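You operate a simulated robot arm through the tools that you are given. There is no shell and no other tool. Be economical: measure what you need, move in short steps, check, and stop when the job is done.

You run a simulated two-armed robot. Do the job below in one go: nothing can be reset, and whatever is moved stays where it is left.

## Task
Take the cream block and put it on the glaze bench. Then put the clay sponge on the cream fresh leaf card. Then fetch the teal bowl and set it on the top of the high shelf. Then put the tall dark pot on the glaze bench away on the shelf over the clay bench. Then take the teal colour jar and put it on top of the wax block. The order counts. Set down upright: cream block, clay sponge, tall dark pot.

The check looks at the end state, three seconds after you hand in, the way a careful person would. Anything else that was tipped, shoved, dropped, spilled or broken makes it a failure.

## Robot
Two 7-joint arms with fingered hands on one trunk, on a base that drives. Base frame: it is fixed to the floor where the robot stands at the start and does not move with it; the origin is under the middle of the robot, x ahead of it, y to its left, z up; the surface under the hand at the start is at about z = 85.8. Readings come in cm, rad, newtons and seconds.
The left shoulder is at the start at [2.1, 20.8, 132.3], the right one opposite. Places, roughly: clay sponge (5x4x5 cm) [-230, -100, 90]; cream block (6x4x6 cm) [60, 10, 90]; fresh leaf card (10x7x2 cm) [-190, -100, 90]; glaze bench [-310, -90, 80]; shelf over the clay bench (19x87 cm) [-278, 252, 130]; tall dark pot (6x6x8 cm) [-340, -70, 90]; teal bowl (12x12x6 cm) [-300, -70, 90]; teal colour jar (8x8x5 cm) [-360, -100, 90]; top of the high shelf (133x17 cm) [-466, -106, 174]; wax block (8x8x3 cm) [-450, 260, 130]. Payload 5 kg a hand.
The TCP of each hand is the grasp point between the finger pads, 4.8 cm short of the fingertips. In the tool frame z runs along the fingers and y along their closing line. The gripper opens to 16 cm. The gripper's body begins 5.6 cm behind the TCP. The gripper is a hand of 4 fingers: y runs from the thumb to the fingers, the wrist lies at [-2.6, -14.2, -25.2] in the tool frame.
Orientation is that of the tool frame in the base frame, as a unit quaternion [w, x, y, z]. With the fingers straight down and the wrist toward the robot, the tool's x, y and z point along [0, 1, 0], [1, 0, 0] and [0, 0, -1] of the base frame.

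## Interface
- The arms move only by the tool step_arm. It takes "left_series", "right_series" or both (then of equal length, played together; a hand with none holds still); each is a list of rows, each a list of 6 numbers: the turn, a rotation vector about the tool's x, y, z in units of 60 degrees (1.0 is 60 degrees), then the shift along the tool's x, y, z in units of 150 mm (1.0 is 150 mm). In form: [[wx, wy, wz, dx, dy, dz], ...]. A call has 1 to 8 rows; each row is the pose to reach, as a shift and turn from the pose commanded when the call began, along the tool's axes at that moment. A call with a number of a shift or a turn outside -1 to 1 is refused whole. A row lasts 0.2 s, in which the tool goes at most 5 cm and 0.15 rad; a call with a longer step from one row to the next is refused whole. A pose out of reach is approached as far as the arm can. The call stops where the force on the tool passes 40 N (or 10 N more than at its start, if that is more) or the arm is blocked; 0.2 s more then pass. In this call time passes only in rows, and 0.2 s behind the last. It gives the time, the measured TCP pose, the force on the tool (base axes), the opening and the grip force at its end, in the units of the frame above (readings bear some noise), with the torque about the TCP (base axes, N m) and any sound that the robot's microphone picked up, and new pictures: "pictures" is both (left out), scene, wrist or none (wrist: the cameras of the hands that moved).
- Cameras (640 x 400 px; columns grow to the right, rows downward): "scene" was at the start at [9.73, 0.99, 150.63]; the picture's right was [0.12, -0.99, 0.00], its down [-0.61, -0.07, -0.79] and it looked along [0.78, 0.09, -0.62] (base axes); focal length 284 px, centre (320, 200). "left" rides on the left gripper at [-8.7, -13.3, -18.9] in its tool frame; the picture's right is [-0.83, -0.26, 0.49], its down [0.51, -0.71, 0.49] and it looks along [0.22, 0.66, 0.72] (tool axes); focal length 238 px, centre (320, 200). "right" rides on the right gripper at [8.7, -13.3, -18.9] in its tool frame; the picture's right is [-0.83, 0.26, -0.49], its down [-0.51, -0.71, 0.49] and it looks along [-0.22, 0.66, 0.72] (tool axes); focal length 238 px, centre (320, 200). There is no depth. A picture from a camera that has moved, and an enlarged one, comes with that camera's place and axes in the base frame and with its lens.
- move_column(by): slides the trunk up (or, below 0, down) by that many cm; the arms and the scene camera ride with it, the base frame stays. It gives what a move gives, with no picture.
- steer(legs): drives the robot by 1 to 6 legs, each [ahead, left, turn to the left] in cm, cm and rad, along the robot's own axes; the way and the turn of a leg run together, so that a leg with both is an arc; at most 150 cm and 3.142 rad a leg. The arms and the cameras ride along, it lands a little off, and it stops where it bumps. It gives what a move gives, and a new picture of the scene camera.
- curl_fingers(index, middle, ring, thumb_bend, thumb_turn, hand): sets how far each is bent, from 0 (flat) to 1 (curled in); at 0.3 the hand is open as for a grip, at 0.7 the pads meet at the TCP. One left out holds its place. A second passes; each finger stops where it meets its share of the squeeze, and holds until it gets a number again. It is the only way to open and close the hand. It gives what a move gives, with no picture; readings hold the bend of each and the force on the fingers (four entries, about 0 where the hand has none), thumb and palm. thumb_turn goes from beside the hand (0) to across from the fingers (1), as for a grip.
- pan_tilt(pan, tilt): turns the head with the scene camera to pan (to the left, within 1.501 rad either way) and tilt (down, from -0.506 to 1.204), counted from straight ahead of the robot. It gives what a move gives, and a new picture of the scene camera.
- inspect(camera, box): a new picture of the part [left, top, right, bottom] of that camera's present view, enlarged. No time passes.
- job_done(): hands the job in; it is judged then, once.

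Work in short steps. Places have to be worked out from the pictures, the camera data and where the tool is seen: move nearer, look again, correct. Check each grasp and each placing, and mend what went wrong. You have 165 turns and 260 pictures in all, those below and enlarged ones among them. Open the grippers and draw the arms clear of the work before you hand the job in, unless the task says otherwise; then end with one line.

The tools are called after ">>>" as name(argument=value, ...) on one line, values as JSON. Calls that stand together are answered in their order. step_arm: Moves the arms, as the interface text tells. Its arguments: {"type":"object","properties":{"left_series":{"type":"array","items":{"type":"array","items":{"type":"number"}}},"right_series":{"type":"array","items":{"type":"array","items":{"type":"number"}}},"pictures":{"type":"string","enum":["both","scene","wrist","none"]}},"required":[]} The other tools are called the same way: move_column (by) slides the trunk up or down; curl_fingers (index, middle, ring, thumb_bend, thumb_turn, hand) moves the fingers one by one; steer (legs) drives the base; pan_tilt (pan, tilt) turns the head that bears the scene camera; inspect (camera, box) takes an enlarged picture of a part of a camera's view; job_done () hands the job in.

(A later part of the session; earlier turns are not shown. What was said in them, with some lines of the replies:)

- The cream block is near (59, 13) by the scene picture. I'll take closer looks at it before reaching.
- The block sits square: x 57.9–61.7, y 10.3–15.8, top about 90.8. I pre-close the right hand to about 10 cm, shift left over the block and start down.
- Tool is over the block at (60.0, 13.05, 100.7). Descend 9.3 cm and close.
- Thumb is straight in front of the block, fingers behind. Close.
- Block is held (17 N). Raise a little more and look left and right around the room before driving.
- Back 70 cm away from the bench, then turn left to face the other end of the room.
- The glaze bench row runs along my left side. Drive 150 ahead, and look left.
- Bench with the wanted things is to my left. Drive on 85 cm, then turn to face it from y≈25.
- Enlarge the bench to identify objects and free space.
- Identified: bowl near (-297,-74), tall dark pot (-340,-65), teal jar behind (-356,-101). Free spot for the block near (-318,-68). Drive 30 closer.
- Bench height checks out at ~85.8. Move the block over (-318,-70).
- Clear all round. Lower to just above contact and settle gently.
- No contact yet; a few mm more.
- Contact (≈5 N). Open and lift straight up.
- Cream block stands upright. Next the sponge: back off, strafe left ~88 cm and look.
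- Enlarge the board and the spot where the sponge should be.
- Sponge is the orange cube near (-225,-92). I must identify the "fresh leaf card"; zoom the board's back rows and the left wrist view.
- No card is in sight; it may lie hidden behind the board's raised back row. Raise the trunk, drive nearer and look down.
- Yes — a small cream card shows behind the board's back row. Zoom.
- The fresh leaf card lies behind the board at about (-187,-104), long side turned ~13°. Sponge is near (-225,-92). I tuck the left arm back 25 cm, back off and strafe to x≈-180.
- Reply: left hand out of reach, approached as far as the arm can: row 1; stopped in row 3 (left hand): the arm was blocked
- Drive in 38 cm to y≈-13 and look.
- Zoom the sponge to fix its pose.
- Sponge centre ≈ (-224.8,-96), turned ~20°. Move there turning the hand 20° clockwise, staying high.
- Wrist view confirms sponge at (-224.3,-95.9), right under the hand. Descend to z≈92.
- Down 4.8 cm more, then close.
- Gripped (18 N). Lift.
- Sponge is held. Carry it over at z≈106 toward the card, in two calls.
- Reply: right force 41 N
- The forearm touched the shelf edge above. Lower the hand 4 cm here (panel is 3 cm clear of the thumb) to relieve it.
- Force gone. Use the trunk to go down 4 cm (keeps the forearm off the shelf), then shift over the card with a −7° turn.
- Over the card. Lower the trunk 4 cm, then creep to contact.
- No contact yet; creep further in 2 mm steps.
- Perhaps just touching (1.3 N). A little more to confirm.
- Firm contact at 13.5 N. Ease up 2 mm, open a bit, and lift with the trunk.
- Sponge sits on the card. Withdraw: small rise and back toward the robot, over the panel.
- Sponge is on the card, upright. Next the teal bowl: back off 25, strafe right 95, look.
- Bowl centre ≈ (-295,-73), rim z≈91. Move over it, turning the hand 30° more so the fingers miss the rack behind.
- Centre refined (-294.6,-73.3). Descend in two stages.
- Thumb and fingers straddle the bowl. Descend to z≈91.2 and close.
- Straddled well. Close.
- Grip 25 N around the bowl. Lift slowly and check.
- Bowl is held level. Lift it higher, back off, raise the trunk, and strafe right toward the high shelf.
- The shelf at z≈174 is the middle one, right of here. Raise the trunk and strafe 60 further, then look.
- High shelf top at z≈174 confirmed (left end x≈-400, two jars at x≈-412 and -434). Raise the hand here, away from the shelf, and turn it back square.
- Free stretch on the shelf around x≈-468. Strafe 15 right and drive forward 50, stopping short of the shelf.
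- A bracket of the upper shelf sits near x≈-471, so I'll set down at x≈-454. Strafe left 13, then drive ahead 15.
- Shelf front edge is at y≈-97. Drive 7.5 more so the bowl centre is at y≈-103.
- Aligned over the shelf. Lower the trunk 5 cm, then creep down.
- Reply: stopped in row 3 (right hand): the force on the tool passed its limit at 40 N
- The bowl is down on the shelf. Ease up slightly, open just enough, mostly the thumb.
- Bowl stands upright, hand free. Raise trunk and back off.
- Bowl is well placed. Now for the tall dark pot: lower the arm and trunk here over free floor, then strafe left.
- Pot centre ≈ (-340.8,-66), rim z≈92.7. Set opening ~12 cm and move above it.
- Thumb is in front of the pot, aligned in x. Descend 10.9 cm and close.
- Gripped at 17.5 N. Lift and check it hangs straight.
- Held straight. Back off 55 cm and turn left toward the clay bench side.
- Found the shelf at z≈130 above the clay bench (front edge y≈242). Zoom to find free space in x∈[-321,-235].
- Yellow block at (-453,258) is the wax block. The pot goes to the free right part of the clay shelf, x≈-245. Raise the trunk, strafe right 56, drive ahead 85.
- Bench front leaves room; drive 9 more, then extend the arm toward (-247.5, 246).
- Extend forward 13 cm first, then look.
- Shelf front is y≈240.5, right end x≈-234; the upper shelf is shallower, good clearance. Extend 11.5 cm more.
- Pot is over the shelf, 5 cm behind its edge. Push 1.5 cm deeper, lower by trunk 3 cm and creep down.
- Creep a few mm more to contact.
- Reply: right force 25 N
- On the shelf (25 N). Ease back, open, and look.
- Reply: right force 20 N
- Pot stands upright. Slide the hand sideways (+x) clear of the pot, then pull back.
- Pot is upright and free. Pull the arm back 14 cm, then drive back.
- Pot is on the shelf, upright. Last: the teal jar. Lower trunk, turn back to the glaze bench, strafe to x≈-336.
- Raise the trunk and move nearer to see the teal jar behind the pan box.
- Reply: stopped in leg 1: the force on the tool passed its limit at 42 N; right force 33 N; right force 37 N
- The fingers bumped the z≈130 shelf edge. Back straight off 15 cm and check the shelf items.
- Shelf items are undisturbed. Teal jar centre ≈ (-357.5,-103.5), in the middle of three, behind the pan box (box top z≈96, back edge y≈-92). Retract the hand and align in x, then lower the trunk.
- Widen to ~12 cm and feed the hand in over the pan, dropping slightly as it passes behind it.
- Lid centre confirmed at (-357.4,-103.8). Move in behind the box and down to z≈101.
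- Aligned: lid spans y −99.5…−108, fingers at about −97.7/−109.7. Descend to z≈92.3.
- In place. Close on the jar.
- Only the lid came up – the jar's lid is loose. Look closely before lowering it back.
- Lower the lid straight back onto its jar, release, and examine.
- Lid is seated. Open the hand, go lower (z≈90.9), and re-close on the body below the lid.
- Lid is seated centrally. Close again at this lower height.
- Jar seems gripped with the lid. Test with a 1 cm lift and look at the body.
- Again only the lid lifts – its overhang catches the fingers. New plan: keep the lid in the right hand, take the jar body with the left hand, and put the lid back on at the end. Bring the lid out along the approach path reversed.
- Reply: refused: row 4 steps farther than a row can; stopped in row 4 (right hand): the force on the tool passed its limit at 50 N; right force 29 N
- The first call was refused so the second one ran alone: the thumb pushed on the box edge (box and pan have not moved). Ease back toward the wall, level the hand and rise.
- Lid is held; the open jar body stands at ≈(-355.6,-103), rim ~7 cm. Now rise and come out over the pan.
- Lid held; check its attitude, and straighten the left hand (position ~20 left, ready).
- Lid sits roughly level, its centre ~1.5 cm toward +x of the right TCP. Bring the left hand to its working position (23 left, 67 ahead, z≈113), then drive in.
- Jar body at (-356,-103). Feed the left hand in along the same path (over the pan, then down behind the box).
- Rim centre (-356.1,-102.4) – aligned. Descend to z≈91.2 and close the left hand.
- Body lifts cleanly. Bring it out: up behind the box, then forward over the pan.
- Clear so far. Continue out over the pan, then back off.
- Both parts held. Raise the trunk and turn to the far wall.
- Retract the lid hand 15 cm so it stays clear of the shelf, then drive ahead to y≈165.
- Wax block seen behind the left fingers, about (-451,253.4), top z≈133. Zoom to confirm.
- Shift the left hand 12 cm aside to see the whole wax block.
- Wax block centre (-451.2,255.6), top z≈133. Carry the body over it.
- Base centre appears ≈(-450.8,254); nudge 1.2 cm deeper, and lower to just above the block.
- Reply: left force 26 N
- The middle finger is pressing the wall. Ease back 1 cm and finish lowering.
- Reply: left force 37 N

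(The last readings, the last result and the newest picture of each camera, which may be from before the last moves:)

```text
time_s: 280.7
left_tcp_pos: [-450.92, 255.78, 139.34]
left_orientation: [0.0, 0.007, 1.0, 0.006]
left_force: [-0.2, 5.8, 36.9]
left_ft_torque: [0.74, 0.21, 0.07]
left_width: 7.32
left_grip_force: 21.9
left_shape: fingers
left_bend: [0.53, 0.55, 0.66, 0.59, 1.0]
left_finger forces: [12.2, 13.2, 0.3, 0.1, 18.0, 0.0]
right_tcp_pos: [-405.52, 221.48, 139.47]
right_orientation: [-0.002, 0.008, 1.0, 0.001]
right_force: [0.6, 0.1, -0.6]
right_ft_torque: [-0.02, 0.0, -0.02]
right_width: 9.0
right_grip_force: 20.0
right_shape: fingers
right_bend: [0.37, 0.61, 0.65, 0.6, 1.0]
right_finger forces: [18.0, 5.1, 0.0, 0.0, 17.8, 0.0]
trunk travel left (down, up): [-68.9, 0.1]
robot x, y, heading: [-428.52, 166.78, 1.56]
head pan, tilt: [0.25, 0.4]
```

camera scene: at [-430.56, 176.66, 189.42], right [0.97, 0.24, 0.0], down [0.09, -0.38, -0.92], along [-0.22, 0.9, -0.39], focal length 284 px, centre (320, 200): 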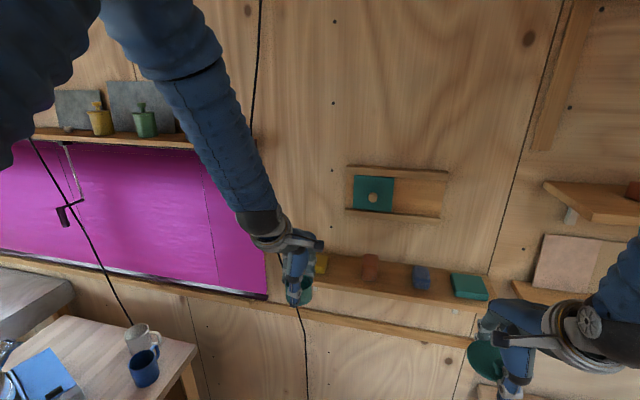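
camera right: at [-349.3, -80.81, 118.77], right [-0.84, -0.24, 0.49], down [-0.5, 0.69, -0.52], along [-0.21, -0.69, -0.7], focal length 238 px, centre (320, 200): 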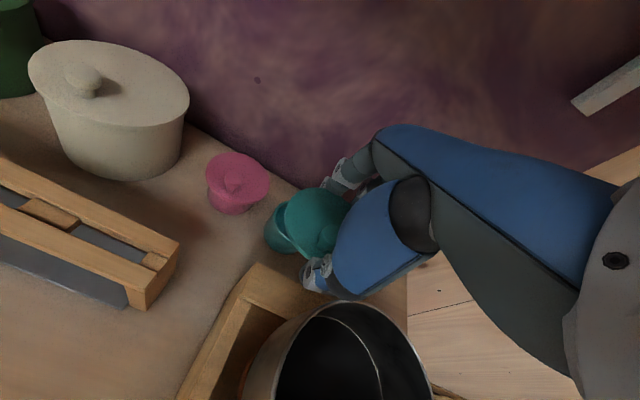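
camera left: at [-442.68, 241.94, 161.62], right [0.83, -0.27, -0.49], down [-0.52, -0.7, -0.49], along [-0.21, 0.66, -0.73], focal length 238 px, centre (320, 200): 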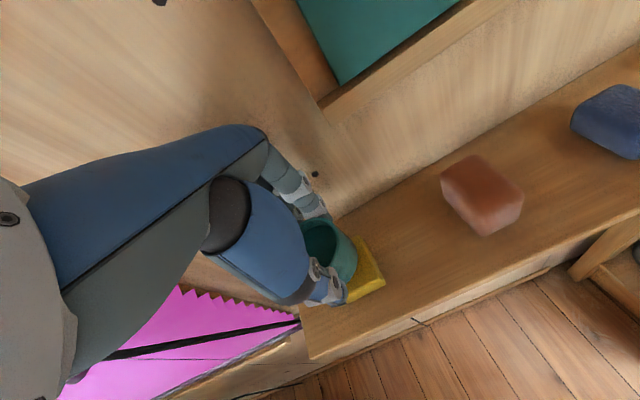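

Seated on the wax block. Ease pressure and open: thumb wide, fingers a little.

>>> step_arm(left_series=[[0, 0, 0, 0, 0, -0.03]], pictures="none")

>>> curl_fingers(hand="left", index=0.48, middle=0.49, ring=0.52, thumb_bend=0.47)

>>> inspect(camera="scene", box=[270, 220, 370, 290])

```text
time_s: 281.1
left_tcp_pos: [-450.91, 255.6, 139.41]
left_orientation: [0.0, 0.008, 1.0, 0.001]
left_force: [-0.6, 8.7, 28.7]
left_ft_torque: [0.97, 0.13, 0.03]
left_width: 7.34
left_grip_force: 22.0
left_shape: fingers
left_bend: [0.53, 0.54, 0.66, 0.59, 1.0]
left_finger forces: [12.8, 13.6, 0.4, 0.0, 17.1, 0.0]
right_tcp_pos: [-405.61, 221.55, 139.29]
right_orientation: [-0.003, 0.008, 1.0, 0.002]
right_force: [0.7, 0.9, -0.6]
right_ft_torque: [-0.02, -0.01, -0.02]
right_width: 9.0
right_grip_force: 20.6
right_shape: fingers
right_bend: [0.37, 0.61, 0.65, 0.6, 1.0]
right_finger forces: [18.0, 5.0, 0.0, 0.1, 17.7, 0.1]
trunk travel left (down, up): [-68.9, 0.1]
robot x, y, heading: [-428.39, 167.05, 1.557]
head pan, tilt: [0.25, 0.4]
```

```text
time_s: 282.1
left_tcp_pos: [-451.09, 255.41, 138.95]
left_orientation: [0.0, 0.008, 1.0, -0.002]
left_force: [0.7, -8.9, -1.6]
left_ft_torque: [0.12, 0.0, 0.14]
left_width: 10.12
left_grip_force: 5.1
left_shape: fingers
left_bend: [0.48, 0.51, 0.52, 0.47, 1.0]
left_finger forces: [0.0, 9.2, 0.1, 0.0, 0.0, 0.0]
right_tcp_pos: [-405.77, 221.58, 139.26]
right_orientation: [-0.003, 0.008, 1.0, 0.001]
right_force: [-0.7, 0.1, -0.4]
right_ft_torque: [0.01, -0.02, -0.04]
right_width: 9.0
right_grip_force: 20.3
right_shape: fingers
right_bend: [0.37, 0.61, 0.65, 0.6, 1.0]
right_finger forces: [18.1, 5.1, 0.0, 0.1, 17.7, 0.0]
trunk travel left (down, up): [-68.9, 0.1]
robot x, y, heading: [-428.61, 166.57, 1.563]
head pan, tilt: [0.25, 0.4]
```

```text
5.71 times, centred on (320, 255) of scene
camera zoom: at [-430.55, 176.54, 189.42], right [0.97, 0.24, 0.0], down [0.09, -0.38, -0.92], along [-0.22, 0.9, -0.39], focal length 1625 px, centre (320, -114)
```

zoom: 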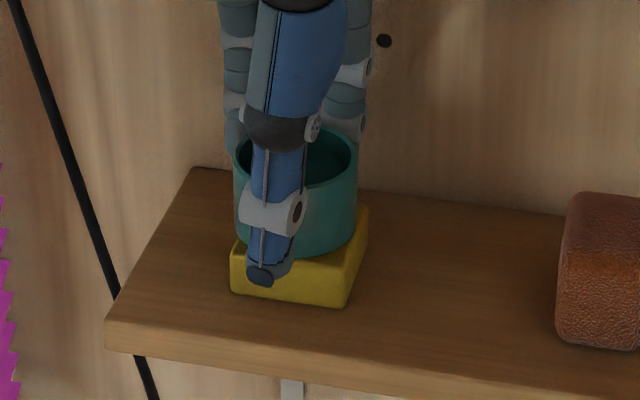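

Jar body stands on the wax block. Raise the left hand 9 cm, then pull it back.

>>> step_arm(left_series=[[0, 0, 0, 0, -0.02, -0.15], [0, 0, 0, 0, -0.02, -0.4], [0, 0, 0, 0, -0.02, -0.62], [0, 0, 0, 0, -0.3, -0.65], [0, 0, 0, 0, -0.6, -0.65], [0, 0, 0, 0, -0.9, -0.65]], pictures="none")

>>> inspect(camera="scene", box=[270, 220, 370, 290])

```text
time_s: 283.5
left_tcp_pos: [-451.14, 241.84, 148.8]
left_orientation: [0.0, 0.009, 1.0, 0.0]
left_force: [1.2, -0.5, 1.2]
left_ft_torque: [0.01, 0.04, -0.03]
left_width: 10.11
left_grip_force: 0.0
left_shape: fingers
left_bend: [0.48, 0.49, 0.52, 0.47, 1.0]
left_finger forces: [0.0, 0.0, 0.1, 0.1, 0.0, 0.0]
right_tcp_pos: [-405.65, 221.46, 139.48]
right_orientation: [-0.002, 0.008, 1.0, 0.001]
right_force: [0.0, -1.4, -0.2]
right_ft_torque: [0.06, 0.01, -0.01]
right_width: 9.0
right_grip_force: 20.4
right_shape: fingers
right_bend: [0.37, 0.61, 0.65, 0.6, 1.0]
right_finger forces: [17.9, 5.0, 0.0, 0.0, 17.7, 0.0]
trunk travel left (down, up): [-68.9, 0.1]
robot x, y, heading: [-428.71, 166.44, 1.565]
head pan, tilt: [0.25, 0.4]
```

```text
5.71 times, centred on (320, 255) of scene
camera zoom: at [-430.54, 176.5, 189.43], right [0.97, 0.24, 0.0], down [0.09, -0.38, -0.92], along [-0.22, 0.9, -0.39], focal length 1625 px, centre (320, -114)
```

zoom: 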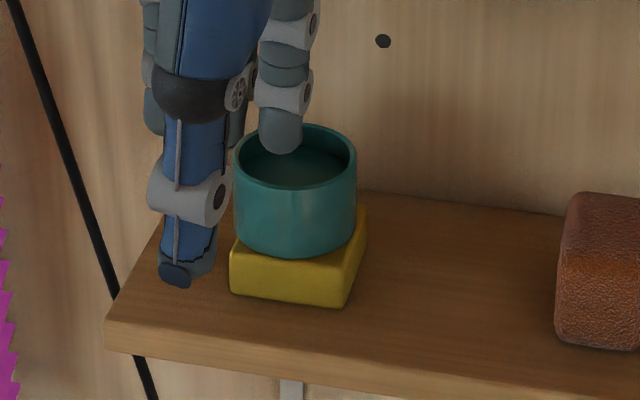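

The body stands well on the wax block. Draw the left hand back and examine how the lid sits in the right hand.

>>> step_arm(left_series=[[0, 0, 0, 0.1, -0.3, 0], [0, 0, 0, 0.25, -0.55, 0], [0, 0, 0, 0.45, -0.8, 0]], pictures="none")

>>> inspect(camera="right", box=[220, 150, 420, 320])

>>> pan_tilt(pan=-0.3, tilt=0.7)

```text
time_s: 284.3
left_tcp_pos: [-458.37, 230.33, 148.49]
left_orientation: [0.001, 0.009, 1.0, -0.001]
left_force: [0.5, -0.1, -0.2]
left_ft_torque: [-0.03, -0.07, -0.07]
left_width: 10.1
left_grip_force: 0.0
left_shape: fingers
left_bend: [0.48, 0.49, 0.52, 0.47, 1.0]
left_finger forces: [0.0, 0.0, 0.1, 0.0, 0.0, 0.0]
right_tcp_pos: [-405.88, 221.61, 139.4]
right_orientation: [-0.001, 0.008, 1.0, 0.001]
right_force: [-0.5, 0.3, 0.8]
right_ft_torque: [0.0, -0.12, -0.03]
right_width: 8.98
right_grip_force: 20.5
right_shape: fingers
right_bend: [0.37, 0.61, 0.65, 0.6, 1.0]
right_finger forces: [17.9, 5.1, 0.0, 0.0, 17.7, 0.0]
trunk travel left (down, up): [-68.9, 0.1]
robot x, y, heading: [-428.57, 166.97, 1.557]
head pan, tilt: [0.25, 0.4]
```

```text
2.35 times, centred on (320, 235) of right
camera zoom: at [-414.85, 208.44, 158.31], right [0.84, 0.24, 0.48], down [0.49, -0.72, -0.49], along [0.23, 0.65, -0.72], focal length 561 px, centre (320, 118)
```

zoom: 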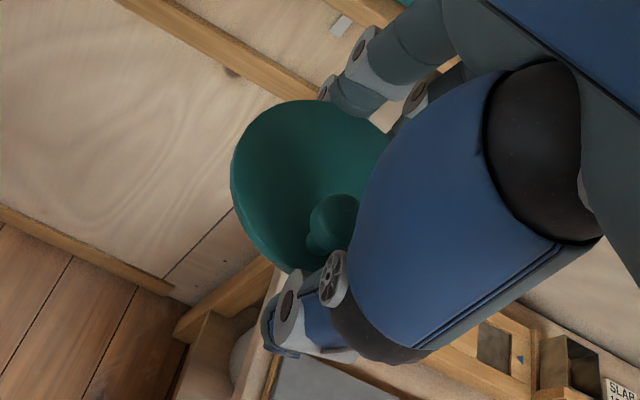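

```text
time_s: 285.3
left_tcp_pos: [-458.27, 230.29, 148.57]
left_orientation: [0.001, 0.008, 1.0, -0.001]
left_force: [0.0, 0.2, -0.9]
left_ft_torque: [0.0, 0.01, -0.03]
left_width: 10.09
left_grip_force: 0.1
left_shape: fingers
left_bend: [0.48, 0.49, 0.52, 0.47, 1.0]
left_finger forces: [0.0, 0.0, 0.0, 0.0, 0.1, 0.0]
right_tcp_pos: [-405.79, 221.55, 139.38]
right_orientation: [-0.002, 0.007, 1.0, 0.001]
right_force: [0.2, 0.2, -0.6]
right_ft_torque: [0.03, 0.02, 0.01]
right_width: 9.02
right_grip_force: 20.4
right_shape: fingers
right_bend: [0.37, 0.61, 0.65, 0.6, 1.0]
right_finger forces: [18.0, 5.1, 0.0, 0.0, 17.6, 0.1]
trunk travel left (down, up): [-68.9, 0.1]
robot x, y, heading: [-428.26, 166.35, 1.555]
head pan, tilt: [-0.3, 0.7]
camera scene: at [-425.71, 175.75, 186.74], right [0.95, -0.31, 0.0], down [-0.2, -0.61, -0.76], along [0.23, 0.73, -0.64], focal length 284 px, centre (320, 200)
```

scene: 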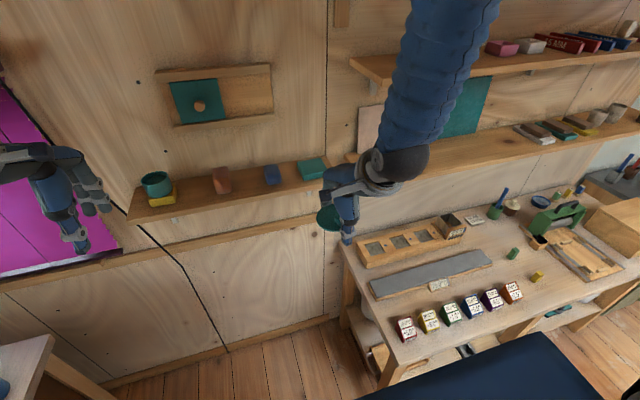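

The lid sits as when gripped: its centre ≈1.75 cm along tool +x, −1 cm along tool y. To avoid the wall I'll come in with the hand turned ~72° (fingers to the left). Back off, strafe left, then turn and raise the right hand.

>>> steer(legs=[[-30, 0, 0.015], [0, 24, 0]])

>>> step_arm(right_series=[[0, 0, -0.13, 0, 0, -0.06], [0, 0, -0.26, 0, 0, -0.12], [0, 0, -0.39, 0, 0, -0.18], [0, 0, -0.52, 0, 0, -0.24], [0, 0, -0.65, 0, 0, -0.3], [0, 0, -0.78, 0, 0, -0.36], [0, 0, -0.9, 0, 0, -0.4]], pictures="none")

>>> step_arm(right_series=[[0, 0, -0.1, 0, 0, 0], [0, 0, -0.2, 0, 0, 0], [0, 0, -0.3, 0, 0, 0]], pictures="wrist")

```text
time_s: 288.7
left_tcp_pos: [-483.13, 199.64, 148.56]
left_orientation: [0.0, 0.0, 1.0, 0.0]
left_force: [1.0, 0.9, -0.8]
left_ft_torque: [0.01, 0.1, -0.01]
left_width: 10.09
left_grip_force: 0.0
left_shape: fingers
left_bend: [0.48, 0.49, 0.52, 0.47, 1.0]
left_finger forces: [0.0, 0.0, 0.0, 0.0, 0.1, 0.0]
right_tcp_pos: [-430.59, 191.81, 139.42]
right_orientation: [-0.004, 0.0, 1.0, 0.002]
right_force: [-0.7, -0.2, -0.1]
right_ft_torque: [0.02, 0.06, 0.0]
right_width: 9.01
right_grip_force: 19.8
right_shape: fingers
right_bend: [0.37, 0.61, 0.65, 0.6, 1.0]
right_finger forces: [18.0, 5.1, 0.0, 0.0, 17.8, 0.0]
trunk travel left (down, up): [-68.9, 0.1]
robot x, y, heading: [-452.85, 136.75, 1.576]
head pan, tilt: [-0.3, 0.7]
camera scene: at [-449.84, 145.6, 186.73], right [0.96, -0.29, 0.0], down [-0.19, -0.62, -0.76], along [0.22, 0.73, -0.64], focal length 284 px, centre (320, 200)
```

scene: 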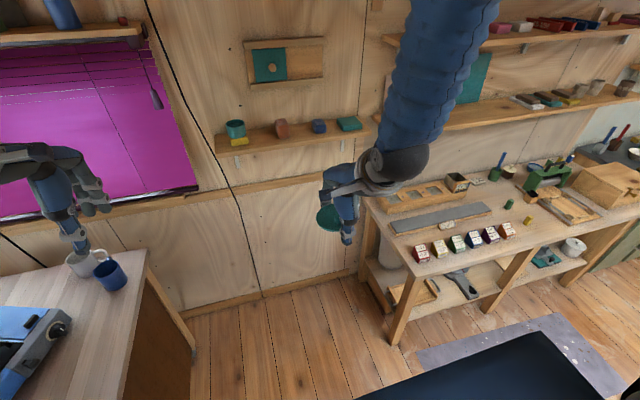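

```text
time_s: 290.3
left_tcp_pos: [-483.23, 199.53, 148.59]
left_orientation: [-0.001, 0.0, 1.0, -0.001]
left_force: [1.5, 0.8, 0.7]
left_ft_torque: [0.0, 0.07, 0.02]
left_width: 10.1
left_grip_force: 0.0
left_shape: fingers
left_bend: [0.48, 0.49, 0.52, 0.47, 1.0]
left_finger forces: [0.0, 0.0, 0.0, 0.0, 0.0, 0.0]
right_tcp_pos: [-430.51, 192.09, 145.25]
right_orientation: [-0.002, -0.455, 0.89, 0.002]
right_force: [0.6, 0.8, -0.4]
right_ft_torque: [-0.03, 0.05, 0.01]
right_width: 8.98
right_grip_force: 19.9
right_shape: fingers
right_bend: [0.37, 0.61, 0.65, 0.6, 1.0]
right_finger forces: [17.4, 4.9, 0.0, 0.0, 17.3, 0.0]
trunk travel left (down, up): [-68.9, 0.1]
robot x, y, heading: [-452.47, 136.5, 1.575]
head pan, tilt: [-0.3, 0.7]
```

```text
time_s: 291.1
left_tcp_pos: [-483.33, 199.73, 148.62]
left_orientation: [0.0, 0.0, 1.0, 0.0]
left_force: [0.0, 0.5, 0.0]
left_ft_torque: [-0.03, -0.03, -0.01]
left_width: 10.12
left_grip_force: 0.0
left_shape: fingers
left_bend: [0.48, 0.49, 0.52, 0.47, 1.0]
left_finger forces: [0.0, 0.0, 0.0, 0.1, 0.0, 0.0]
right_tcp_pos: [-430.78, 191.96, 145.48]
right_orientation: [-0.001, -0.588, 0.809, 0.002]
right_force: [1.1, 1.3, -0.8]
right_ft_torque: [-0.02, -0.08, -0.02]
right_width: 8.99
right_grip_force: 19.3
right_shape: fingers
right_bend: [0.37, 0.61, 0.65, 0.6, 1.0]
right_finger forces: [17.3, 4.6, 0.0, 0.1, 17.2, 0.0]
trunk travel left (down, up): [-68.9, 0.1]
robot x, y, heading: [-452.49, 136.8, 1.574]
head pan, tilt: [-0.3, 0.7]
camera right: at [-420.77, 179.53, 164.12], right [0.01, 0.87, 0.49], down [0.83, 0.26, -0.49], along [-0.56, 0.41, -0.72], focal length 238 px, centre (320, 200)
```

right: 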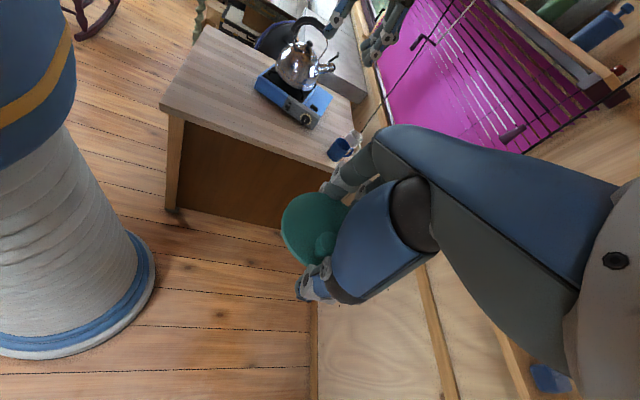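

Hand is turned 72°. Measure the lid's position in the hand from the head camera.

>>> inspect(camera="scene", box=[285, 150, 385, 230])

```text
5.00 times, centred on (335, 190) of scene
camera zoom: at [-450.06, 145.68, 186.73], right [0.96, -0.29, 0.0], down [-0.19, -0.62, -0.76], along [0.22, 0.73, -0.64], focal length 1422 px, centre (245, 250)
```

zoom: 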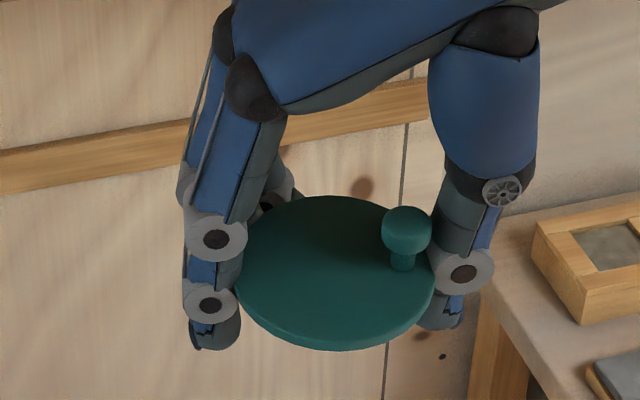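

Clear view: lid level, its centre ≈ +1.75 (tool x), +0.8 (tool y) from the TCP. So the TCP must go to about (-449.9, 256.4). Drive in 40 and shift the hand left.

>>> steer(legs=[[40, 0, 0]])

>>> step_arm(right_series=[[0, 0, 0, 0.08, 0.25, 0], [0, 0, 0, 0.16, 0.5, 0], [0, 0, 0, 0.247, 0.76, 0]], pictures="none")

>>> step_arm(right_series=[[0, 0, 0, -0.12, 0.2, 0], [0, 0, 0, -0.24, 0.41, 0], [0, 0, 0, -0.36, 0.615, 0]], pictures="wrist")

>>> pan_tilt(pan=0.0, tilt=0.5)

```text
time_s: 293.6
left_tcp_pos: [-484.47, 238.61, 148.59]
left_orientation: [0.0, -0.005, 1.0, 0.0]
left_force: [-0.8, -0.4, 0.9]
left_ft_torque: [0.04, 0.03, 0.0]
left_width: 10.14
left_grip_force: 0.0
left_shape: fingers
left_bend: [0.48, 0.49, 0.52, 0.47, 1.0]
left_finger forces: [0.0, 0.0, 0.0, 0.1, 0.0, 0.0]
right_tcp_pos: [-431.58, 231.35, 145.31]
right_orientation: [0.0, -0.592, 0.806, 0.002]
right_force: [0.0, -0.4, -1.2]
right_ft_torque: [0.05, 0.0, -0.03]
right_width: 8.98
right_grip_force: 20.3
right_shape: fingers
right_bend: [0.37, 0.61, 0.65, 0.6, 1.0]
right_finger forces: [17.4, 4.7, 0.1, 0.1, 17.1, 0.0]
trunk travel left (down, up): [-68.9, 0.1]
robot x, y, heading: [-453.08, 176.27, 1.587]
head pan, tilt: [-0.3, 0.7]
camera scene: at [-450.53, 184.93, 186.74], right [0.96, -0.28, 0.0], down [-0.18, -0.62, -0.77], along [0.21, 0.73, -0.64], focal length 284 px, centre (320, 200)
```

scene: 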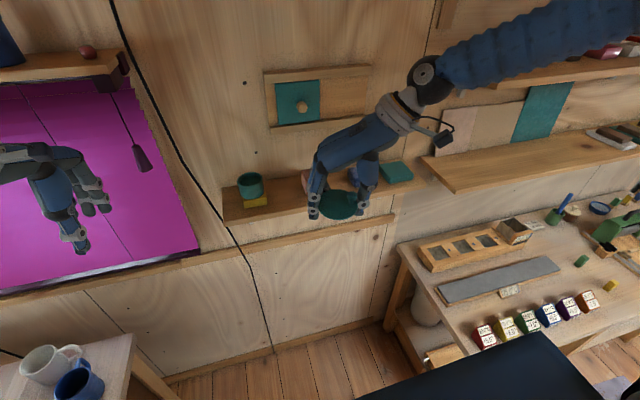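

```text
time_s: 294.4
left_tcp_pos: [-484.59, 238.83, 148.41]
left_orientation: [0.001, -0.006, 1.0, -0.002]
left_force: [-0.4, 0.8, -0.1]
left_ft_torque: [-0.06, -0.08, -0.02]
left_width: 10.11
left_grip_force: 0.2
left_shape: fingers
left_bend: [0.48, 0.49, 0.52, 0.47, 1.0]
left_finger forces: [0.0, 0.0, 0.0, 0.0, 0.0, 0.1]
right_tcp_pos: [-443.81, 231.62, 145.34]
right_orientation: [-0.001, -0.592, 0.806, 0.002]
right_force: [-0.7, 0.3, -1.2]
right_ft_torque: [-0.07, -0.04, 0.05]
right_width: 8.98
right_grip_force: 20.1
right_shape: fingers
right_bend: [0.37, 0.61, 0.65, 0.6, 1.0]
right_finger forces: [17.6, 4.7, 0.0, 0.0, 17.5, 0.0]
trunk travel left (down, up): [-68.9, 0.1]
robot x, y, heading: [-453.01, 175.92, 1.584]
head pan, tilt: [-0.3, 0.7]
```

```text
time_s: 295.2
left_tcp_pos: [-484.42, 238.73, 148.42]
left_orientation: [0.0, -0.005, 1.0, -0.001]
left_force: [0.6, -0.1, -0.6]
left_ft_torque: [-0.03, -0.03, 0.0]
left_width: 10.12
left_grip_force: 0.1
left_shape: fingers
left_bend: [0.48, 0.49, 0.52, 0.47, 1.0]
left_finger forces: [0.0, 0.0, 0.0, 0.1, 0.0, 0.0]
right_tcp_pos: [-451.02, 239.4, 145.25]
right_orientation: [-0.002, -0.592, 0.806, 0.001]
right_force: [-0.2, 0.7, -0.5]
right_ft_torque: [-0.01, -0.01, -0.01]
right_width: 8.96
right_grip_force: 19.7
right_shape: fingers
right_bend: [0.37, 0.61, 0.65, 0.6, 1.0]
right_finger forces: [17.5, 4.6, 0.0, 0.0, 17.4, 0.0]
trunk travel left (down, up): [-68.9, 0.1]
robot x, y, heading: [-452.9, 175.87, 1.58]
head pan, tilt: [-0.3, 0.7]
camera right: at [-440.86, 227.14, 164.01], right [0.0, 0.87, 0.49], down [0.83, 0.27, -0.49], along [-0.56, 0.4, -0.72], focal length 238 px, centre (320, 200)
```

right: 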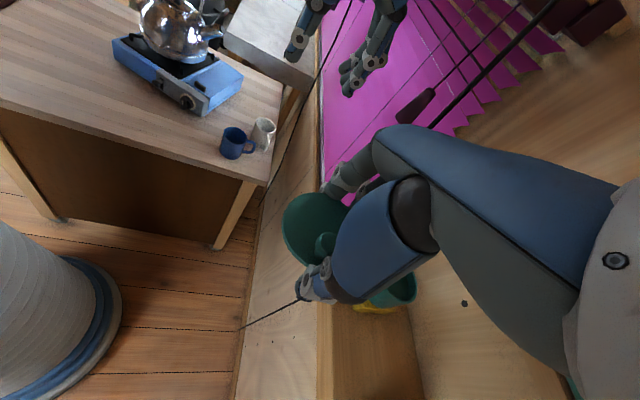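

```text
time_s: 296.0
left_tcp_pos: [-484.49, 238.63, 148.61]
left_orientation: [0.0, -0.005, 1.0, -0.001]
left_force: [0.2, 0.1, 1.4]
left_ft_torque: [0.01, 0.01, 0.0]
left_width: 10.08
left_grip_force: 0.0
left_shape: fingers
left_bend: [0.48, 0.49, 0.52, 0.47, 1.0]
left_finger forces: [0.0, 0.0, 0.1, 0.0, 0.0, 0.0]
right_tcp_pos: [-450.82, 239.23, 145.21]
right_orientation: [-0.002, -0.592, 0.806, 0.002]
right_force: [0.7, -0.4, -1.0]
right_ft_torque: [0.02, 0.01, -0.02]
right_width: 9.0
right_grip_force: 20.0
right_shape: fingers
right_bend: [0.37, 0.61, 0.65, 0.6, 1.0]
right_finger forces: [17.5, 4.7, 0.1, 0.1, 17.4, 0.0]
trunk travel left (down, up): [-68.9, 0.1]
robot x, y, heading: [-453.08, 175.89, 1.588]
head pan, tilt: [0.0, 0.499]
camera scene: at [-453.01, 185.97, 188.5], right [1.0, 0.01, 0.0], down [0.01, -0.48, -0.88], along [-0.01, 0.88, -0.48], focal length 284 px, centre (320, 200)
```

scene: 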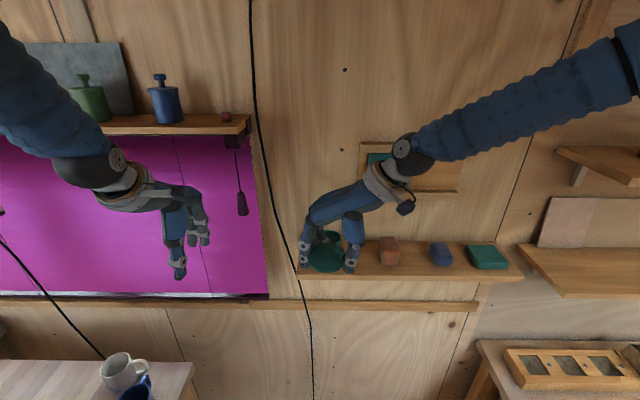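

>>> inspect(camera="scene", box=[280, 200, 380, 290])

```text
4.44 times, centred on (330, 245) of scene
camera zoom: at [-453.01, 185.97, 188.5], right [1.0, 0.01, 0.0], down [0.01, -0.48, -0.88], along [-0.01, 0.88, -0.48], focal length 1264 px, centre (276, 0)
```

zoom: 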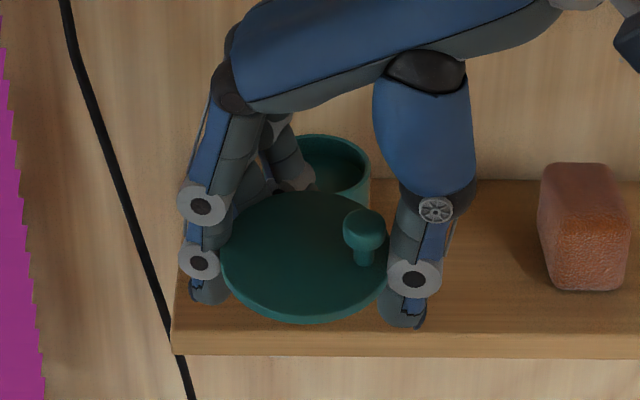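

Lid offset confirmed (≈1.4, 0.75). Move in over the jar.

>>> step_arm(right_series=[[0, 0, 0, -0.28, 0.07, 0], [0, 0, 0, -0.56, 0.14, 0], [0, 0, 0, -0.82, 0.2, 0]], pictures="none")

>>> step_arm(right_series=[[0, 0, 0, -0.15, 0.035, 0], [0, 0, 0, -0.29, 0.07, 0]], pictures="none")

>>> inspect(camera="scene", box=[280, 190, 380, 280])

```text
time_s: 296.8
left_tcp_pos: [-484.41, 238.68, 148.54]
left_orientation: [0.0, -0.005, 1.0, -0.001]
left_force: [-0.6, 0.9, 0.3]
left_ft_torque: [-0.02, -0.01, 0.0]
left_width: 10.09
left_grip_force: 0.0
left_shape: fingers
left_bend: [0.48, 0.49, 0.52, 0.47, 1.0]
left_finger forces: [0.1, 0.1, 0.1, 0.1, 0.1, 0.0]
right_tcp_pos: [-450.23, 251.89, 145.24]
right_orientation: [-0.002, -0.593, 0.805, 0.001]
right_force: [-0.3, -0.2, -0.8]
right_ft_torque: [0.01, 0.0, 0.01]
right_width: 8.97
right_grip_force: 20.2
right_shape: fingers
right_bend: [0.37, 0.61, 0.65, 0.6, 1.0]
right_finger forces: [17.5, 4.9, 0.1, 0.0, 17.5, 0.0]
trunk travel left (down, up): [-68.9, 0.1]
robot x, y, heading: [-453.06, 176.08, 1.585]
head pan, tilt: [0.0, 0.499]
```

```text
time_s: 297.4
left_tcp_pos: [-484.64, 238.91, 148.36]
left_orientation: [0.0, -0.006, 1.0, -0.001]
left_force: [-1.2, 0.8, -0.1]
left_ft_torque: [-0.05, -0.03, -0.02]
left_width: 10.11
left_grip_force: 0.0
left_shape: fingers
left_bend: [0.48, 0.49, 0.52, 0.47, 1.0]
left_finger forces: [0.0, 0.0, 0.0, 0.0, 0.1, 0.1]
right_tcp_pos: [-449.76, 256.38, 145.25]
right_orientation: [-0.002, -0.592, 0.806, 0.001]
right_force: [-0.9, 0.7, -1.3]
right_ft_torque: [-0.04, -0.01, 0.03]
right_width: 8.98
right_grip_force: 20.4
right_shape: fingers
right_bend: [0.37, 0.61, 0.65, 0.6, 1.0]
right_finger forces: [17.5, 4.8, 0.0, 0.1, 17.5, 0.0]
trunk travel left (down, up): [-68.9, 0.1]
robot x, y, heading: [-453.41, 176.0, 1.586]
head pan, tilt: [0.0, 0.499]
```

```text
4.44 times, centred on (330, 235) of scene
camera zoom: at [-453.15, 186.25, 188.49], right [1.0, 0.02, 0.0], down [0.01, -0.48, -0.88], along [-0.01, 0.88, -0.48], focal length 1264 px, centre (276, 44)
```

zoom: 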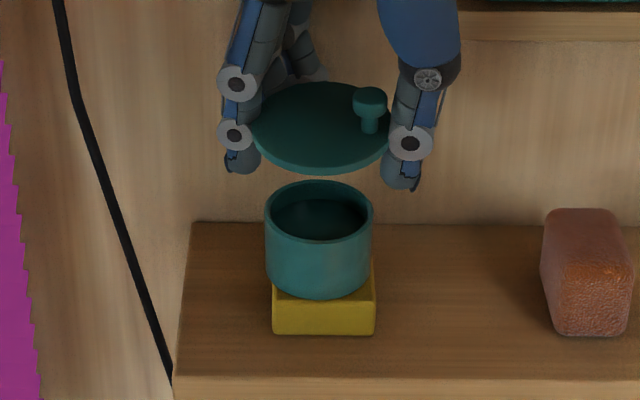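

Lid and jar centres coincide within millimetres: (-451.0, 255.4–255.6). Descend.

>>> step_arm(right_series=[[0, 0, 0, 0, 0, 0.15], [0, 0, 0, 0, 0, 0.28], [0, 0, 0, 0, 0, 0.37], [0, 0, 0, 0, 0, 0.4]], pictures="none")

>>> inspect(camera="scene", box=[290, 210, 370, 280])

```text
time_s: 298.0
left_tcp_pos: [-484.54, 238.44, 148.6]
left_orientation: [0.0, -0.006, 1.0, 0.0]
left_force: [0.4, 0.5, 0.5]
left_ft_torque: [0.02, 0.0, 0.03]
left_width: 10.09
left_grip_force: 0.1
left_shape: fingers
left_bend: [0.48, 0.49, 0.52, 0.47, 1.0]
left_finger forces: [0.0, 0.0, 0.0, 0.0, 0.0, 0.0]
right_tcp_pos: [-450.3, 256.56, 142.85]
right_orientation: [-0.002, -0.591, 0.806, 0.013]
right_force: [-1.1, -3.5, 16.9]
right_ft_torque: [0.27, 0.29, 0.08]
right_width: 8.96
right_grip_force: 31.7
right_shape: fingers
right_bend: [0.38, 0.62, 0.65, 0.59, 1.0]
right_finger forces: [16.6, 26.9, 0.0, 0.0, 19.8, 0.0]
trunk travel left (down, up): [-68.9, 0.1]
robot x, y, heading: [-453.36, 175.75, 1.585]
head pan, tilt: [0.0, 0.499]
stopped in row 3 (right hand): the force on the tool passed its limit at 46 N (the readings are from after the stop); the commanded pose is now the measured one
```

```text
5.71 times, centred on (330, 245) of scene
camera zoom: at [-453.16, 185.72, 188.53], right [1.0, 0.02, 0.0], down [0.01, -0.48, -0.88], along [-0.01, 0.88, -0.48], focal length 1625 px, centre (263, -57)
```

zoom: 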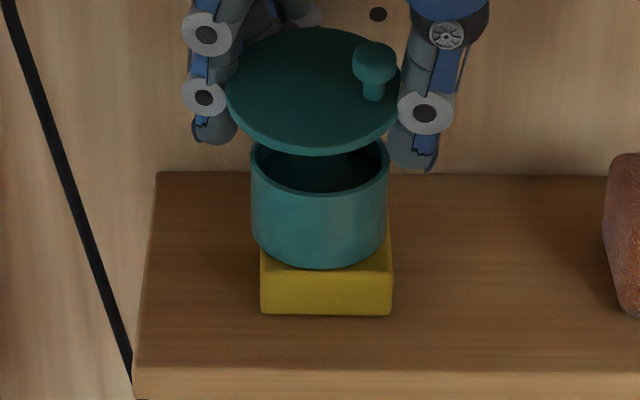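

The middle fingertip, under the lid, met the rim. Rise 1.5 cm, and swing only the middle (and ring) finger outward; index and thumb hold the lid.

>>> step_arm(right_series=[[0, 0, 0, 0, 0, -0.05], [0, 0, 0, 0, 0, -0.13]], pictures="none")

>>> curl_fingers(hand="right", middle=0.42, ring=0.42)

>>> inspect(camera="scene", box=[290, 200, 370, 270])

```text
time_s: 298.6
left_tcp_pos: [-484.55, 238.59, 148.55]
left_orientation: [0.0, -0.006, 1.0, -0.001]
left_force: [0.3, -0.3, 0.3]
left_ft_torque: [0.0, -0.02, 0.0]
left_width: 10.11
left_grip_force: 0.0
left_shape: fingers
left_bend: [0.48, 0.49, 0.52, 0.47, 1.0]
left_finger forces: [0.0, 0.1, 0.0, 0.0, 0.0, 0.0]
right_tcp_pos: [-450.12, 256.76, 144.24]
right_orientation: [-0.002, -0.592, 0.806, 0.009]
right_force: [-0.6, 0.2, -0.5]
right_ft_torque: [-0.02, 0.01, 0.0]
right_width: 8.96
right_grip_force: 20.5
right_shape: fingers
right_bend: [0.38, 0.62, 0.65, 0.6, 1.0]
right_finger forces: [18.5, 4.3, 0.0, 0.1, 18.1, 0.0]
trunk travel left (down, up): [-68.9, 0.1]
robot x, y, heading: [-453.05, 176.0, 1.592]
head pan, tilt: [0.0, 0.499]
```

```text
time_s: 299.6
left_tcp_pos: [-484.43, 238.55, 148.63]
left_orientation: [0.0, -0.005, 1.0, -0.001]
left_force: [0.4, -0.3, -0.3]
left_ft_torque: [0.0, -0.03, -0.01]
left_width: 10.09
left_grip_force: 0.1
left_shape: fingers
left_bend: [0.48, 0.49, 0.52, 0.47, 1.0]
left_finger forces: [0.1, 0.0, 0.1, 0.0, 0.0, 0.1]
right_tcp_pos: [-450.12, 256.53, 144.29]
right_orientation: [-0.003, -0.592, 0.806, 0.01]
right_force: [3.3, -10.4, -5.2]
right_ft_torque: [-0.04, -0.18, 0.3]
right_width: 8.95
right_grip_force: 22.8
right_shape: fingers
right_bend: [0.38, 0.42, 0.44, 0.6, 1.0]
right_finger forces: [17.8, 0.0, 10.1, 0.0, 17.9, 0.1]
trunk travel left (down, up): [-68.9, 0.1]
robot x, y, heading: [-452.82, 176.06, 1.586]
head pan, tilt: [0.0, 0.499]
```

```text
5.71 times, centred on (330, 235) of scene
camera zoom: at [-453.03, 185.91, 188.51], right [1.0, 0.02, 0.0], down [0.01, -0.48, -0.88], along [-0.01, 0.88, -0.48], focal length 1625 px, centre (263, 0)
```

zoom: 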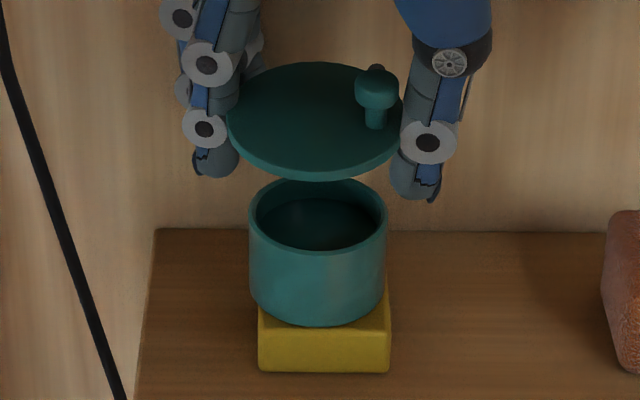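

Lid held level by index and thumb, middle clear. Bring the ring finger off the wall, then descend again.

>>> curl_fingers(hand="right", ring=0.5)

>>> step_arm(right_series=[[0, 0, 0, 0, 0, 0.13], [0, 0, 0, 0, 0, 0.22], [0, 0, 0, 0, 0, 0.3], [0, 0, 0, 0, 0, 0.34]], pictures="none")

>>> inspect(camera="scene", box=[290, 210, 370, 280])

```text
time_s: 300.6
left_tcp_pos: [-484.57, 238.59, 148.57]
left_orientation: [0.0, -0.005, 1.0, -0.001]
left_force: [-0.1, -0.1, 0.0]
left_ft_torque: [0.03, 0.03, -0.01]
left_width: 10.12
left_grip_force: 0.1
left_shape: fingers
left_bend: [0.48, 0.49, 0.52, 0.47, 1.0]
left_finger forces: [0.0, 0.0, 0.0, 0.0, 0.1, 0.0]
right_tcp_pos: [-450.29, 256.58, 144.36]
right_orientation: [-0.003, -0.591, 0.806, 0.01]
right_force: [-3.4, -6.3, 1.9]
right_ft_torque: [0.48, 0.08, 0.63]
right_width: 8.95
right_grip_force: 21.4
right_shape: fingers
right_bend: [0.38, 0.42, 0.5, 0.6, 1.0]
right_finger forces: [17.9, 0.0, 7.1, 0.0, 17.9, 0.0]
trunk travel left (down, up): [-68.9, 0.1]
robot x, y, heading: [-452.88, 176.06, 1.585]
head pan, tilt: [0.0, 0.499]
```

```text
time_s: 301.6
left_tcp_pos: [-484.49, 238.52, 148.58]
left_orientation: [0.0, -0.005, 1.0, 0.0]
left_force: [-0.4, -0.2, 0.2]
left_ft_torque: [0.02, -0.03, -0.01]
left_width: 10.09
left_grip_force: 0.1
left_shape: fingers
left_bend: [0.48, 0.49, 0.52, 0.47, 1.0]
left_finger forces: [0.0, 0.0, 0.0, 0.0, 0.0, 0.0]
right_tcp_pos: [-450.27, 256.59, 139.15]
right_orientation: [-0.002, -0.591, 0.806, 0.01]
right_force: [-0.3, -3.6, 1.0]
right_ft_torque: [0.32, 0.1, 0.28]
right_width: 8.95
right_grip_force: 20.1
right_shape: fingers
right_bend: [0.38, 0.42, 0.5, 0.6, 1.0]
right_finger forces: [17.9, 0.1, 4.8, 0.0, 17.9, 0.1]
trunk travel left (down, up): [-68.9, 0.1]
robot x, y, heading: [-453.19, 175.84, 1.586]
head pan, tilt: [0.0, 0.499]
```

```text
5.71 times, centred on (330, 245) of scene
camera zoom: at [-453.06, 185.91, 188.51], right [1.0, 0.02, 0.0], down [0.01, -0.48, -0.88], along [-0.01, 0.88, -0.48], focal length 1625 px, centre (263, -57)
```

zoom: 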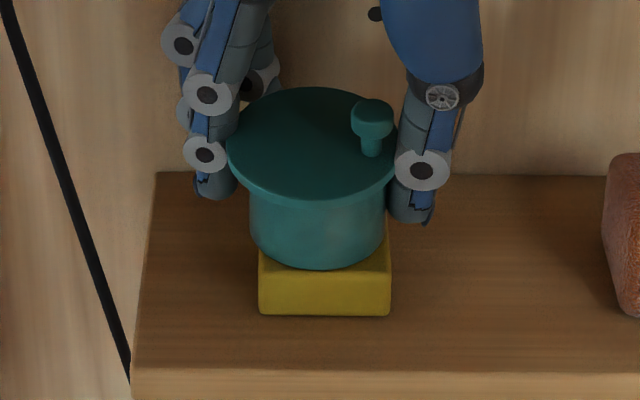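

Nearly seated; creep down.

>>> step_arm(right_series=[[0, 0, 0, 0, 0, 0.02], [0, 0, 0, 0, 0, 0.04]], pictures="none")

```text
time_s: 302.2
left_tcp_pos: [-484.45, 238.57, 148.61]
left_orientation: [0.0, -0.005, 1.0, 0.0]
left_force: [0.0, -0.2, -1.0]
left_ft_torque: [0.0, 0.01, 0.0]
left_width: 10.08
left_grip_force: 0.0
left_shape: fingers
left_bend: [0.48, 0.49, 0.52, 0.47, 1.0]
left_finger forces: [0.1, 0.0, 0.0, 0.0, 0.0, 0.0]
right_tcp_pos: [-450.28, 256.55, 138.75]
right_orientation: [-0.002, -0.591, 0.806, 0.011]
right_force: [1.5, -7.1, 9.8]
right_ft_torque: [0.44, 0.14, 0.29]
right_width: 8.97
right_grip_force: 21.6
right_shape: fingers
right_bend: [0.38, 0.42, 0.5, 0.6, 1.0]
right_finger forces: [17.6, 0.0, 6.3, 0.1, 19.3, 0.1]
trunk travel left (down, up): [-68.9, 0.1]
robot x, y, heading: [-452.74, 175.96, 1.587]
head pan, tilt: [0.0, 0.499]
```

Lid seated (10 N). Release index and thumb a little and look.

>>> curl_fingers(hand="right", index=0.33, thumb_bend=0.52)

>>> inspect(camera="scene", box=[290, 210, 370, 280])

```text
time_s: 303.2
left_tcp_pos: [-484.51, 238.64, 148.54]
left_orientation: [0.0, -0.005, 1.0, -0.001]
left_force: [0.3, 0.1, -0.4]
left_ft_torque: [0.01, -0.02, -0.03]
left_width: 10.11
left_grip_force: 0.1
left_shape: fingers
left_bend: [0.48, 0.49, 0.52, 0.47, 1.0]
left_finger forces: [0.1, 0.1, 0.0, 0.1, 0.0, 0.0]
right_tcp_pos: [-450.37, 256.57, 138.44]
right_orientation: [-0.003, -0.592, 0.806, 0.01]
right_force: [-0.6, -7.5, -1.8]
right_ft_torque: [0.04, -0.12, 0.36]
right_width: 12.01
right_grip_force: 3.7
right_shape: fingers
right_bend: [0.33, 0.42, 0.5, 0.52, 1.0]
right_finger forces: [0.0, 0.0, 7.5, 0.0, 0.1, 0.1]
trunk travel left (down, up): [-68.9, 0.1]
robot x, y, heading: [-452.81, 176.12, 1.586]
head pan, tilt: [0.0, 0.499]
```

```text
5.71 times, centred on (330, 245) of scene
camera zoom: at [-453.1, 185.94, 188.51], right [1.0, 0.02, 0.0], down [0.01, -0.48, -0.88], along [-0.01, 0.88, -0.48], focal length 1625 px, centre (263, -57)
```

zoom: 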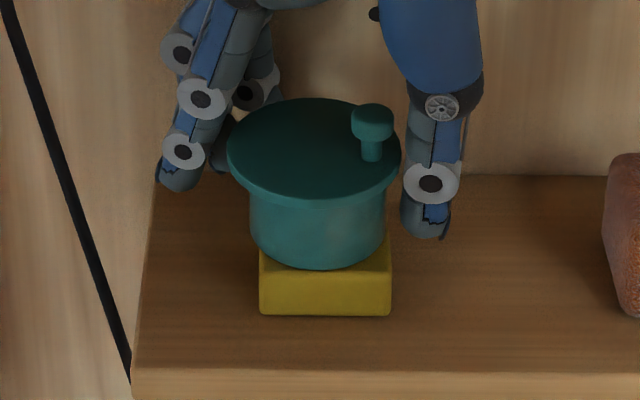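

Lid is seated flat on the jar. Raise 7 cm straight up, then withdraw along the approach path.

>>> step_arm(right_series=[[0, 0, 0, 0, 0, -0.06], [0, 0, 0, 0, 0, -0.2], [0, 0, 0, 0, 0, -0.35], [0, 0, 0, 0, 0, -0.48]], pictures="none")

>>> step_arm(right_series=[[0, 0, 0, 0.25, -0.06, 0], [0, 0, 0, 0.5, -0.13, 0], [0, 0, 0, 0.75, -0.2, 0], [0, 0, 0, 0.98, -0.27, 0]], pictures="none")

>>> inspect(camera="scene", box=[270, 190, 390, 290])

```text
time_s: 304.2
left_tcp_pos: [-484.57, 238.64, 148.61]
left_orientation: [0.001, -0.006, 1.0, -0.001]
left_force: [0.1, -0.4, -0.4]
left_ft_torque: [0.03, 0.0, 0.02]
left_width: 10.1
left_grip_force: 0.1
left_shape: fingers
left_bend: [0.48, 0.49, 0.52, 0.47, 1.0]
left_finger forces: [0.0, 0.1, 0.0, 0.0, 0.0, 0.0]
right_tcp_pos: [-450.16, 256.35, 145.89]
right_orientation: [-0.003, -0.59, 0.807, 0.01]
right_force: [0.8, -2.5, -0.8]
right_ft_torque: [0.05, -0.05, 0.08]
right_width: 12.01
right_grip_force: 1.3
right_shape: fingers
right_bend: [0.33, 0.42, 0.5, 0.52, 1.0]
right_finger forces: [0.0, 0.0, 2.3, 0.0, 0.1, 0.4]
trunk travel left (down, up): [-68.9, 0.1]
robot x, y, heading: [-452.87, 176.02, 1.586]
head pan, tilt: [0.0, 0.499]
```

```text
time_s: 305.2
left_tcp_pos: [-484.47, 238.62, 148.63]
left_orientation: [0.0, -0.006, 1.0, 0.0]
left_force: [0.1, -1.2, -0.2]
left_ft_torque: [0.08, -0.01, 0.02]
left_width: 10.1
left_grip_force: 0.1
left_shape: fingers
left_bend: [0.48, 0.49, 0.52, 0.47, 1.0]
left_finger forces: [0.0, 0.1, 0.0, 0.0, 0.1, 0.1]
right_tcp_pos: [-450.51, 241.37, 146.01]
right_orientation: [-0.003, -0.591, 0.807, 0.011]
right_force: [0.0, 0.5, 0.7]
right_ft_torque: [0.05, -0.01, -0.02]
right_width: 12.03
right_grip_force: 0.1
right_shape: fingers
right_bend: [0.33, 0.42, 0.5, 0.52, 1.0]
right_finger forces: [0.1, 0.0, 0.0, 0.0, 0.1, 0.0]
trunk travel left (down, up): [-68.9, 0.1]
robot x, y, heading: [-453.21, 175.62, 1.592]
head pan, tilt: [0.0, 0.499]
```

```text
4.00 times, centred on (330, 240) of scene
camera zoom: at [-453.07, 185.78, 188.52], right [1.0, 0.02, 0.0], down [0.01, -0.48, -0.88], along [-0.01, 0.88, -0.48], focal length 1138 px, centre (280, 40)
```

zoom: 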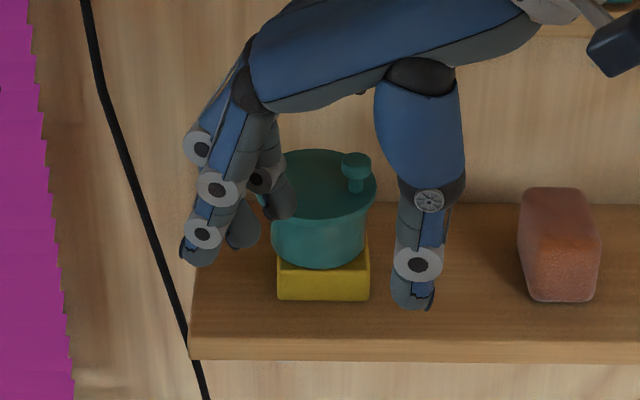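

Jar with lid stands on the wax block. Drive back, open both hands and take a last look.

>>> steer(legs=[[-60, 0, 0]])

>>> curl_fingers(hand="right", index=0.3, middle=0.3, ring=0.3, thumb_bend=0.3)

>>> curl_fingers(hand="left", index=0.3, middle=0.3, ring=0.3, thumb_bend=0.3)

>>> inspect(camera="scene", box=[240, 80, 480, 230])

```text
time_s: 308.7
left_tcp_pos: [-483.91, 177.37, 148.51]
left_orientation: [-0.001, -0.014, 1.0, -0.002]
left_force: [-0.3, 0.9, 0.7]
left_ft_torque: [-0.07, 0.0, 0.0]
left_width: 10.11
left_grip_force: 0.0
left_shape: fingers
left_bend: [0.48, 0.49, 0.52, 0.47, 1.0]
left_finger forces: [0.1, 0.0, 0.0, 0.0, 0.0, 0.0]
right_tcp_pos: [-450.17, 180.71, 145.64]
right_orientation: [-0.003, -0.597, 0.802, 0.009]
right_force: [-0.3, 0.1, -0.7]
right_ft_torque: [-0.06, 0.01, -0.01]
right_width: 12.03
right_grip_force: 0.1
right_shape: fingers
right_bend: [0.33, 0.42, 0.5, 0.52, 1.0]
right_finger forces: [0.1, 0.1, 0.0, 0.0, 0.1, 0.0]
trunk travel left (down, up): [-68.9, 0.1]
robot x, y, heading: [-451.57, 114.93, 1.6]
head pan, tilt: [0.0, 0.499]
camera scene: at [-451.82, 125.2, 188.49], right [1.0, 0.03, 0.0], down [0.01, -0.48, -0.88], along [-0.03, 0.88, -0.48], focal length 284 px, centre (320, 200)
```

scene: 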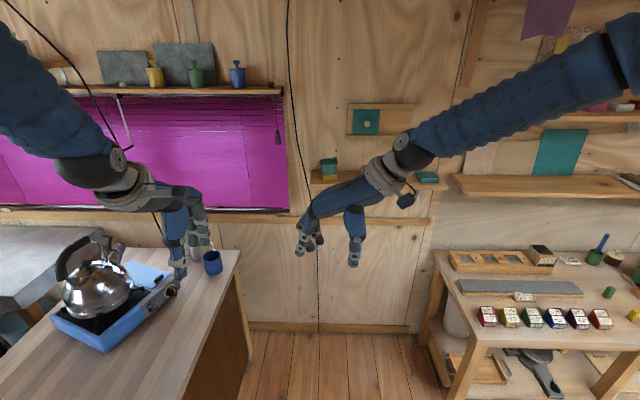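

```text
time_s: 309.7
left_tcp_pos: [-483.96, 177.25, 148.5]
left_orientation: [-0.001, -0.013, 1.0, 0.0]
left_force: [-1.0, -0.6, -0.5]
left_ft_torque: [-0.02, -0.02, 0.01]
left_width: 10.14
left_grip_force: 0.0
left_shape: fingers
left_bend: [0.48, 0.49, 0.52, 0.47, 1.0]
left_finger forces: [0.0, 0.1, 0.0, 0.0, 0.1, 0.1]
right_tcp_pos: [-450.26, 180.56, 145.8]
right_orientation: [-0.004, -0.597, 0.802, 0.01]
right_force: [-0.2, 0.6, -0.1]
right_ft_torque: [-0.01, -0.02, 0.03]
right_width: 16.98
right_grip_force: 0.1
right_shape: fingers
right_bend: [0.3, 0.3, 0.3, 0.3, 0.98]
right_finger forces: [0.0, 0.0, 0.1, 0.1, 0.0, 0.0]
trunk travel left (down, up): [-68.9, 0.1]
robot x, y, heading: [-451.35, 115.13, 1.601]
head pan, tilt: [0.0, 0.499]
```

```text
time_s: 310.7
left_tcp_pos: [-484.0, 177.23, 148.57]
left_orientation: [0.0, -0.013, 1.0, -0.001]
left_force: [0.2, 0.8, 0.4]
left_ft_torque: [0.04, 0.02, -0.02]
left_width: 16.98
left_grip_force: 0.0
left_shape: fingers
left_bend: [0.3, 0.3, 0.3, 0.3, 0.98]
left_finger forces: [0.1, 0.0, 0.1, 0.0, 0.0, 0.0]
right_tcp_pos: [-450.11, 180.55, 145.77]
right_orientation: [-0.003, -0.597, 0.802, 0.01]
right_force: [0.3, 0.2, -0.8]
right_ft_torque: [0.03, 0.0, 0.03]
right_width: 16.96
right_grip_force: 0.0
right_shape: fingers
right_bend: [0.3, 0.3, 0.3, 0.3, 0.98]
right_finger forces: [0.0, 0.1, 0.0, 0.0, 0.1, 0.0]
trunk travel left (down, up): [-68.9, 0.1]
robot x, y, heading: [-451.77, 114.95, 1.604]
head pan, tilt: [0.0, 0.499]
```

```text
2.67 times, centred on (360, 155) of scene
camera zoom: at [-451.81, 125.03, 188.51], right [1.0, 0.03, 0.0], down [0.01, -0.48, -0.88], along [-0.03, 0.88, -0.48], focal length 758 px, centre (213, 320)
```

zoom: 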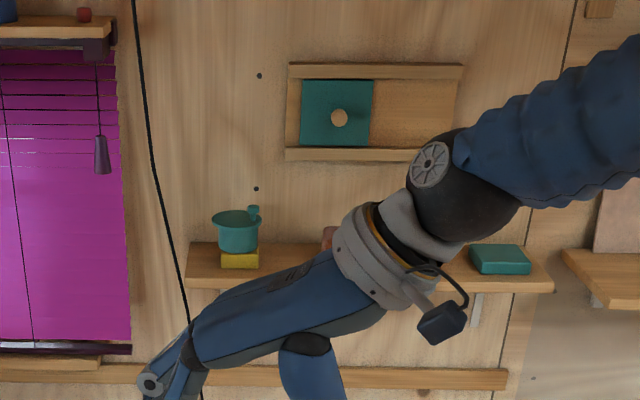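

Everything is in place, with both hands open and clear. I'm handing the job in.

>>> job_done()

```text
The job is handed in.
```

All five moves are done in the order asked: the block is on the glaze bench, the sponge on the leaf card, the bowl on the high shelf, the dark pot on the clay-bench shelf, and the teal jar on the wax block. The jar's loose lid had to be carried separately and set back on. Along the way the right hand or arm bumped shelf edges twice and the pan box once; the pictures after each showed nothing visibly moved.
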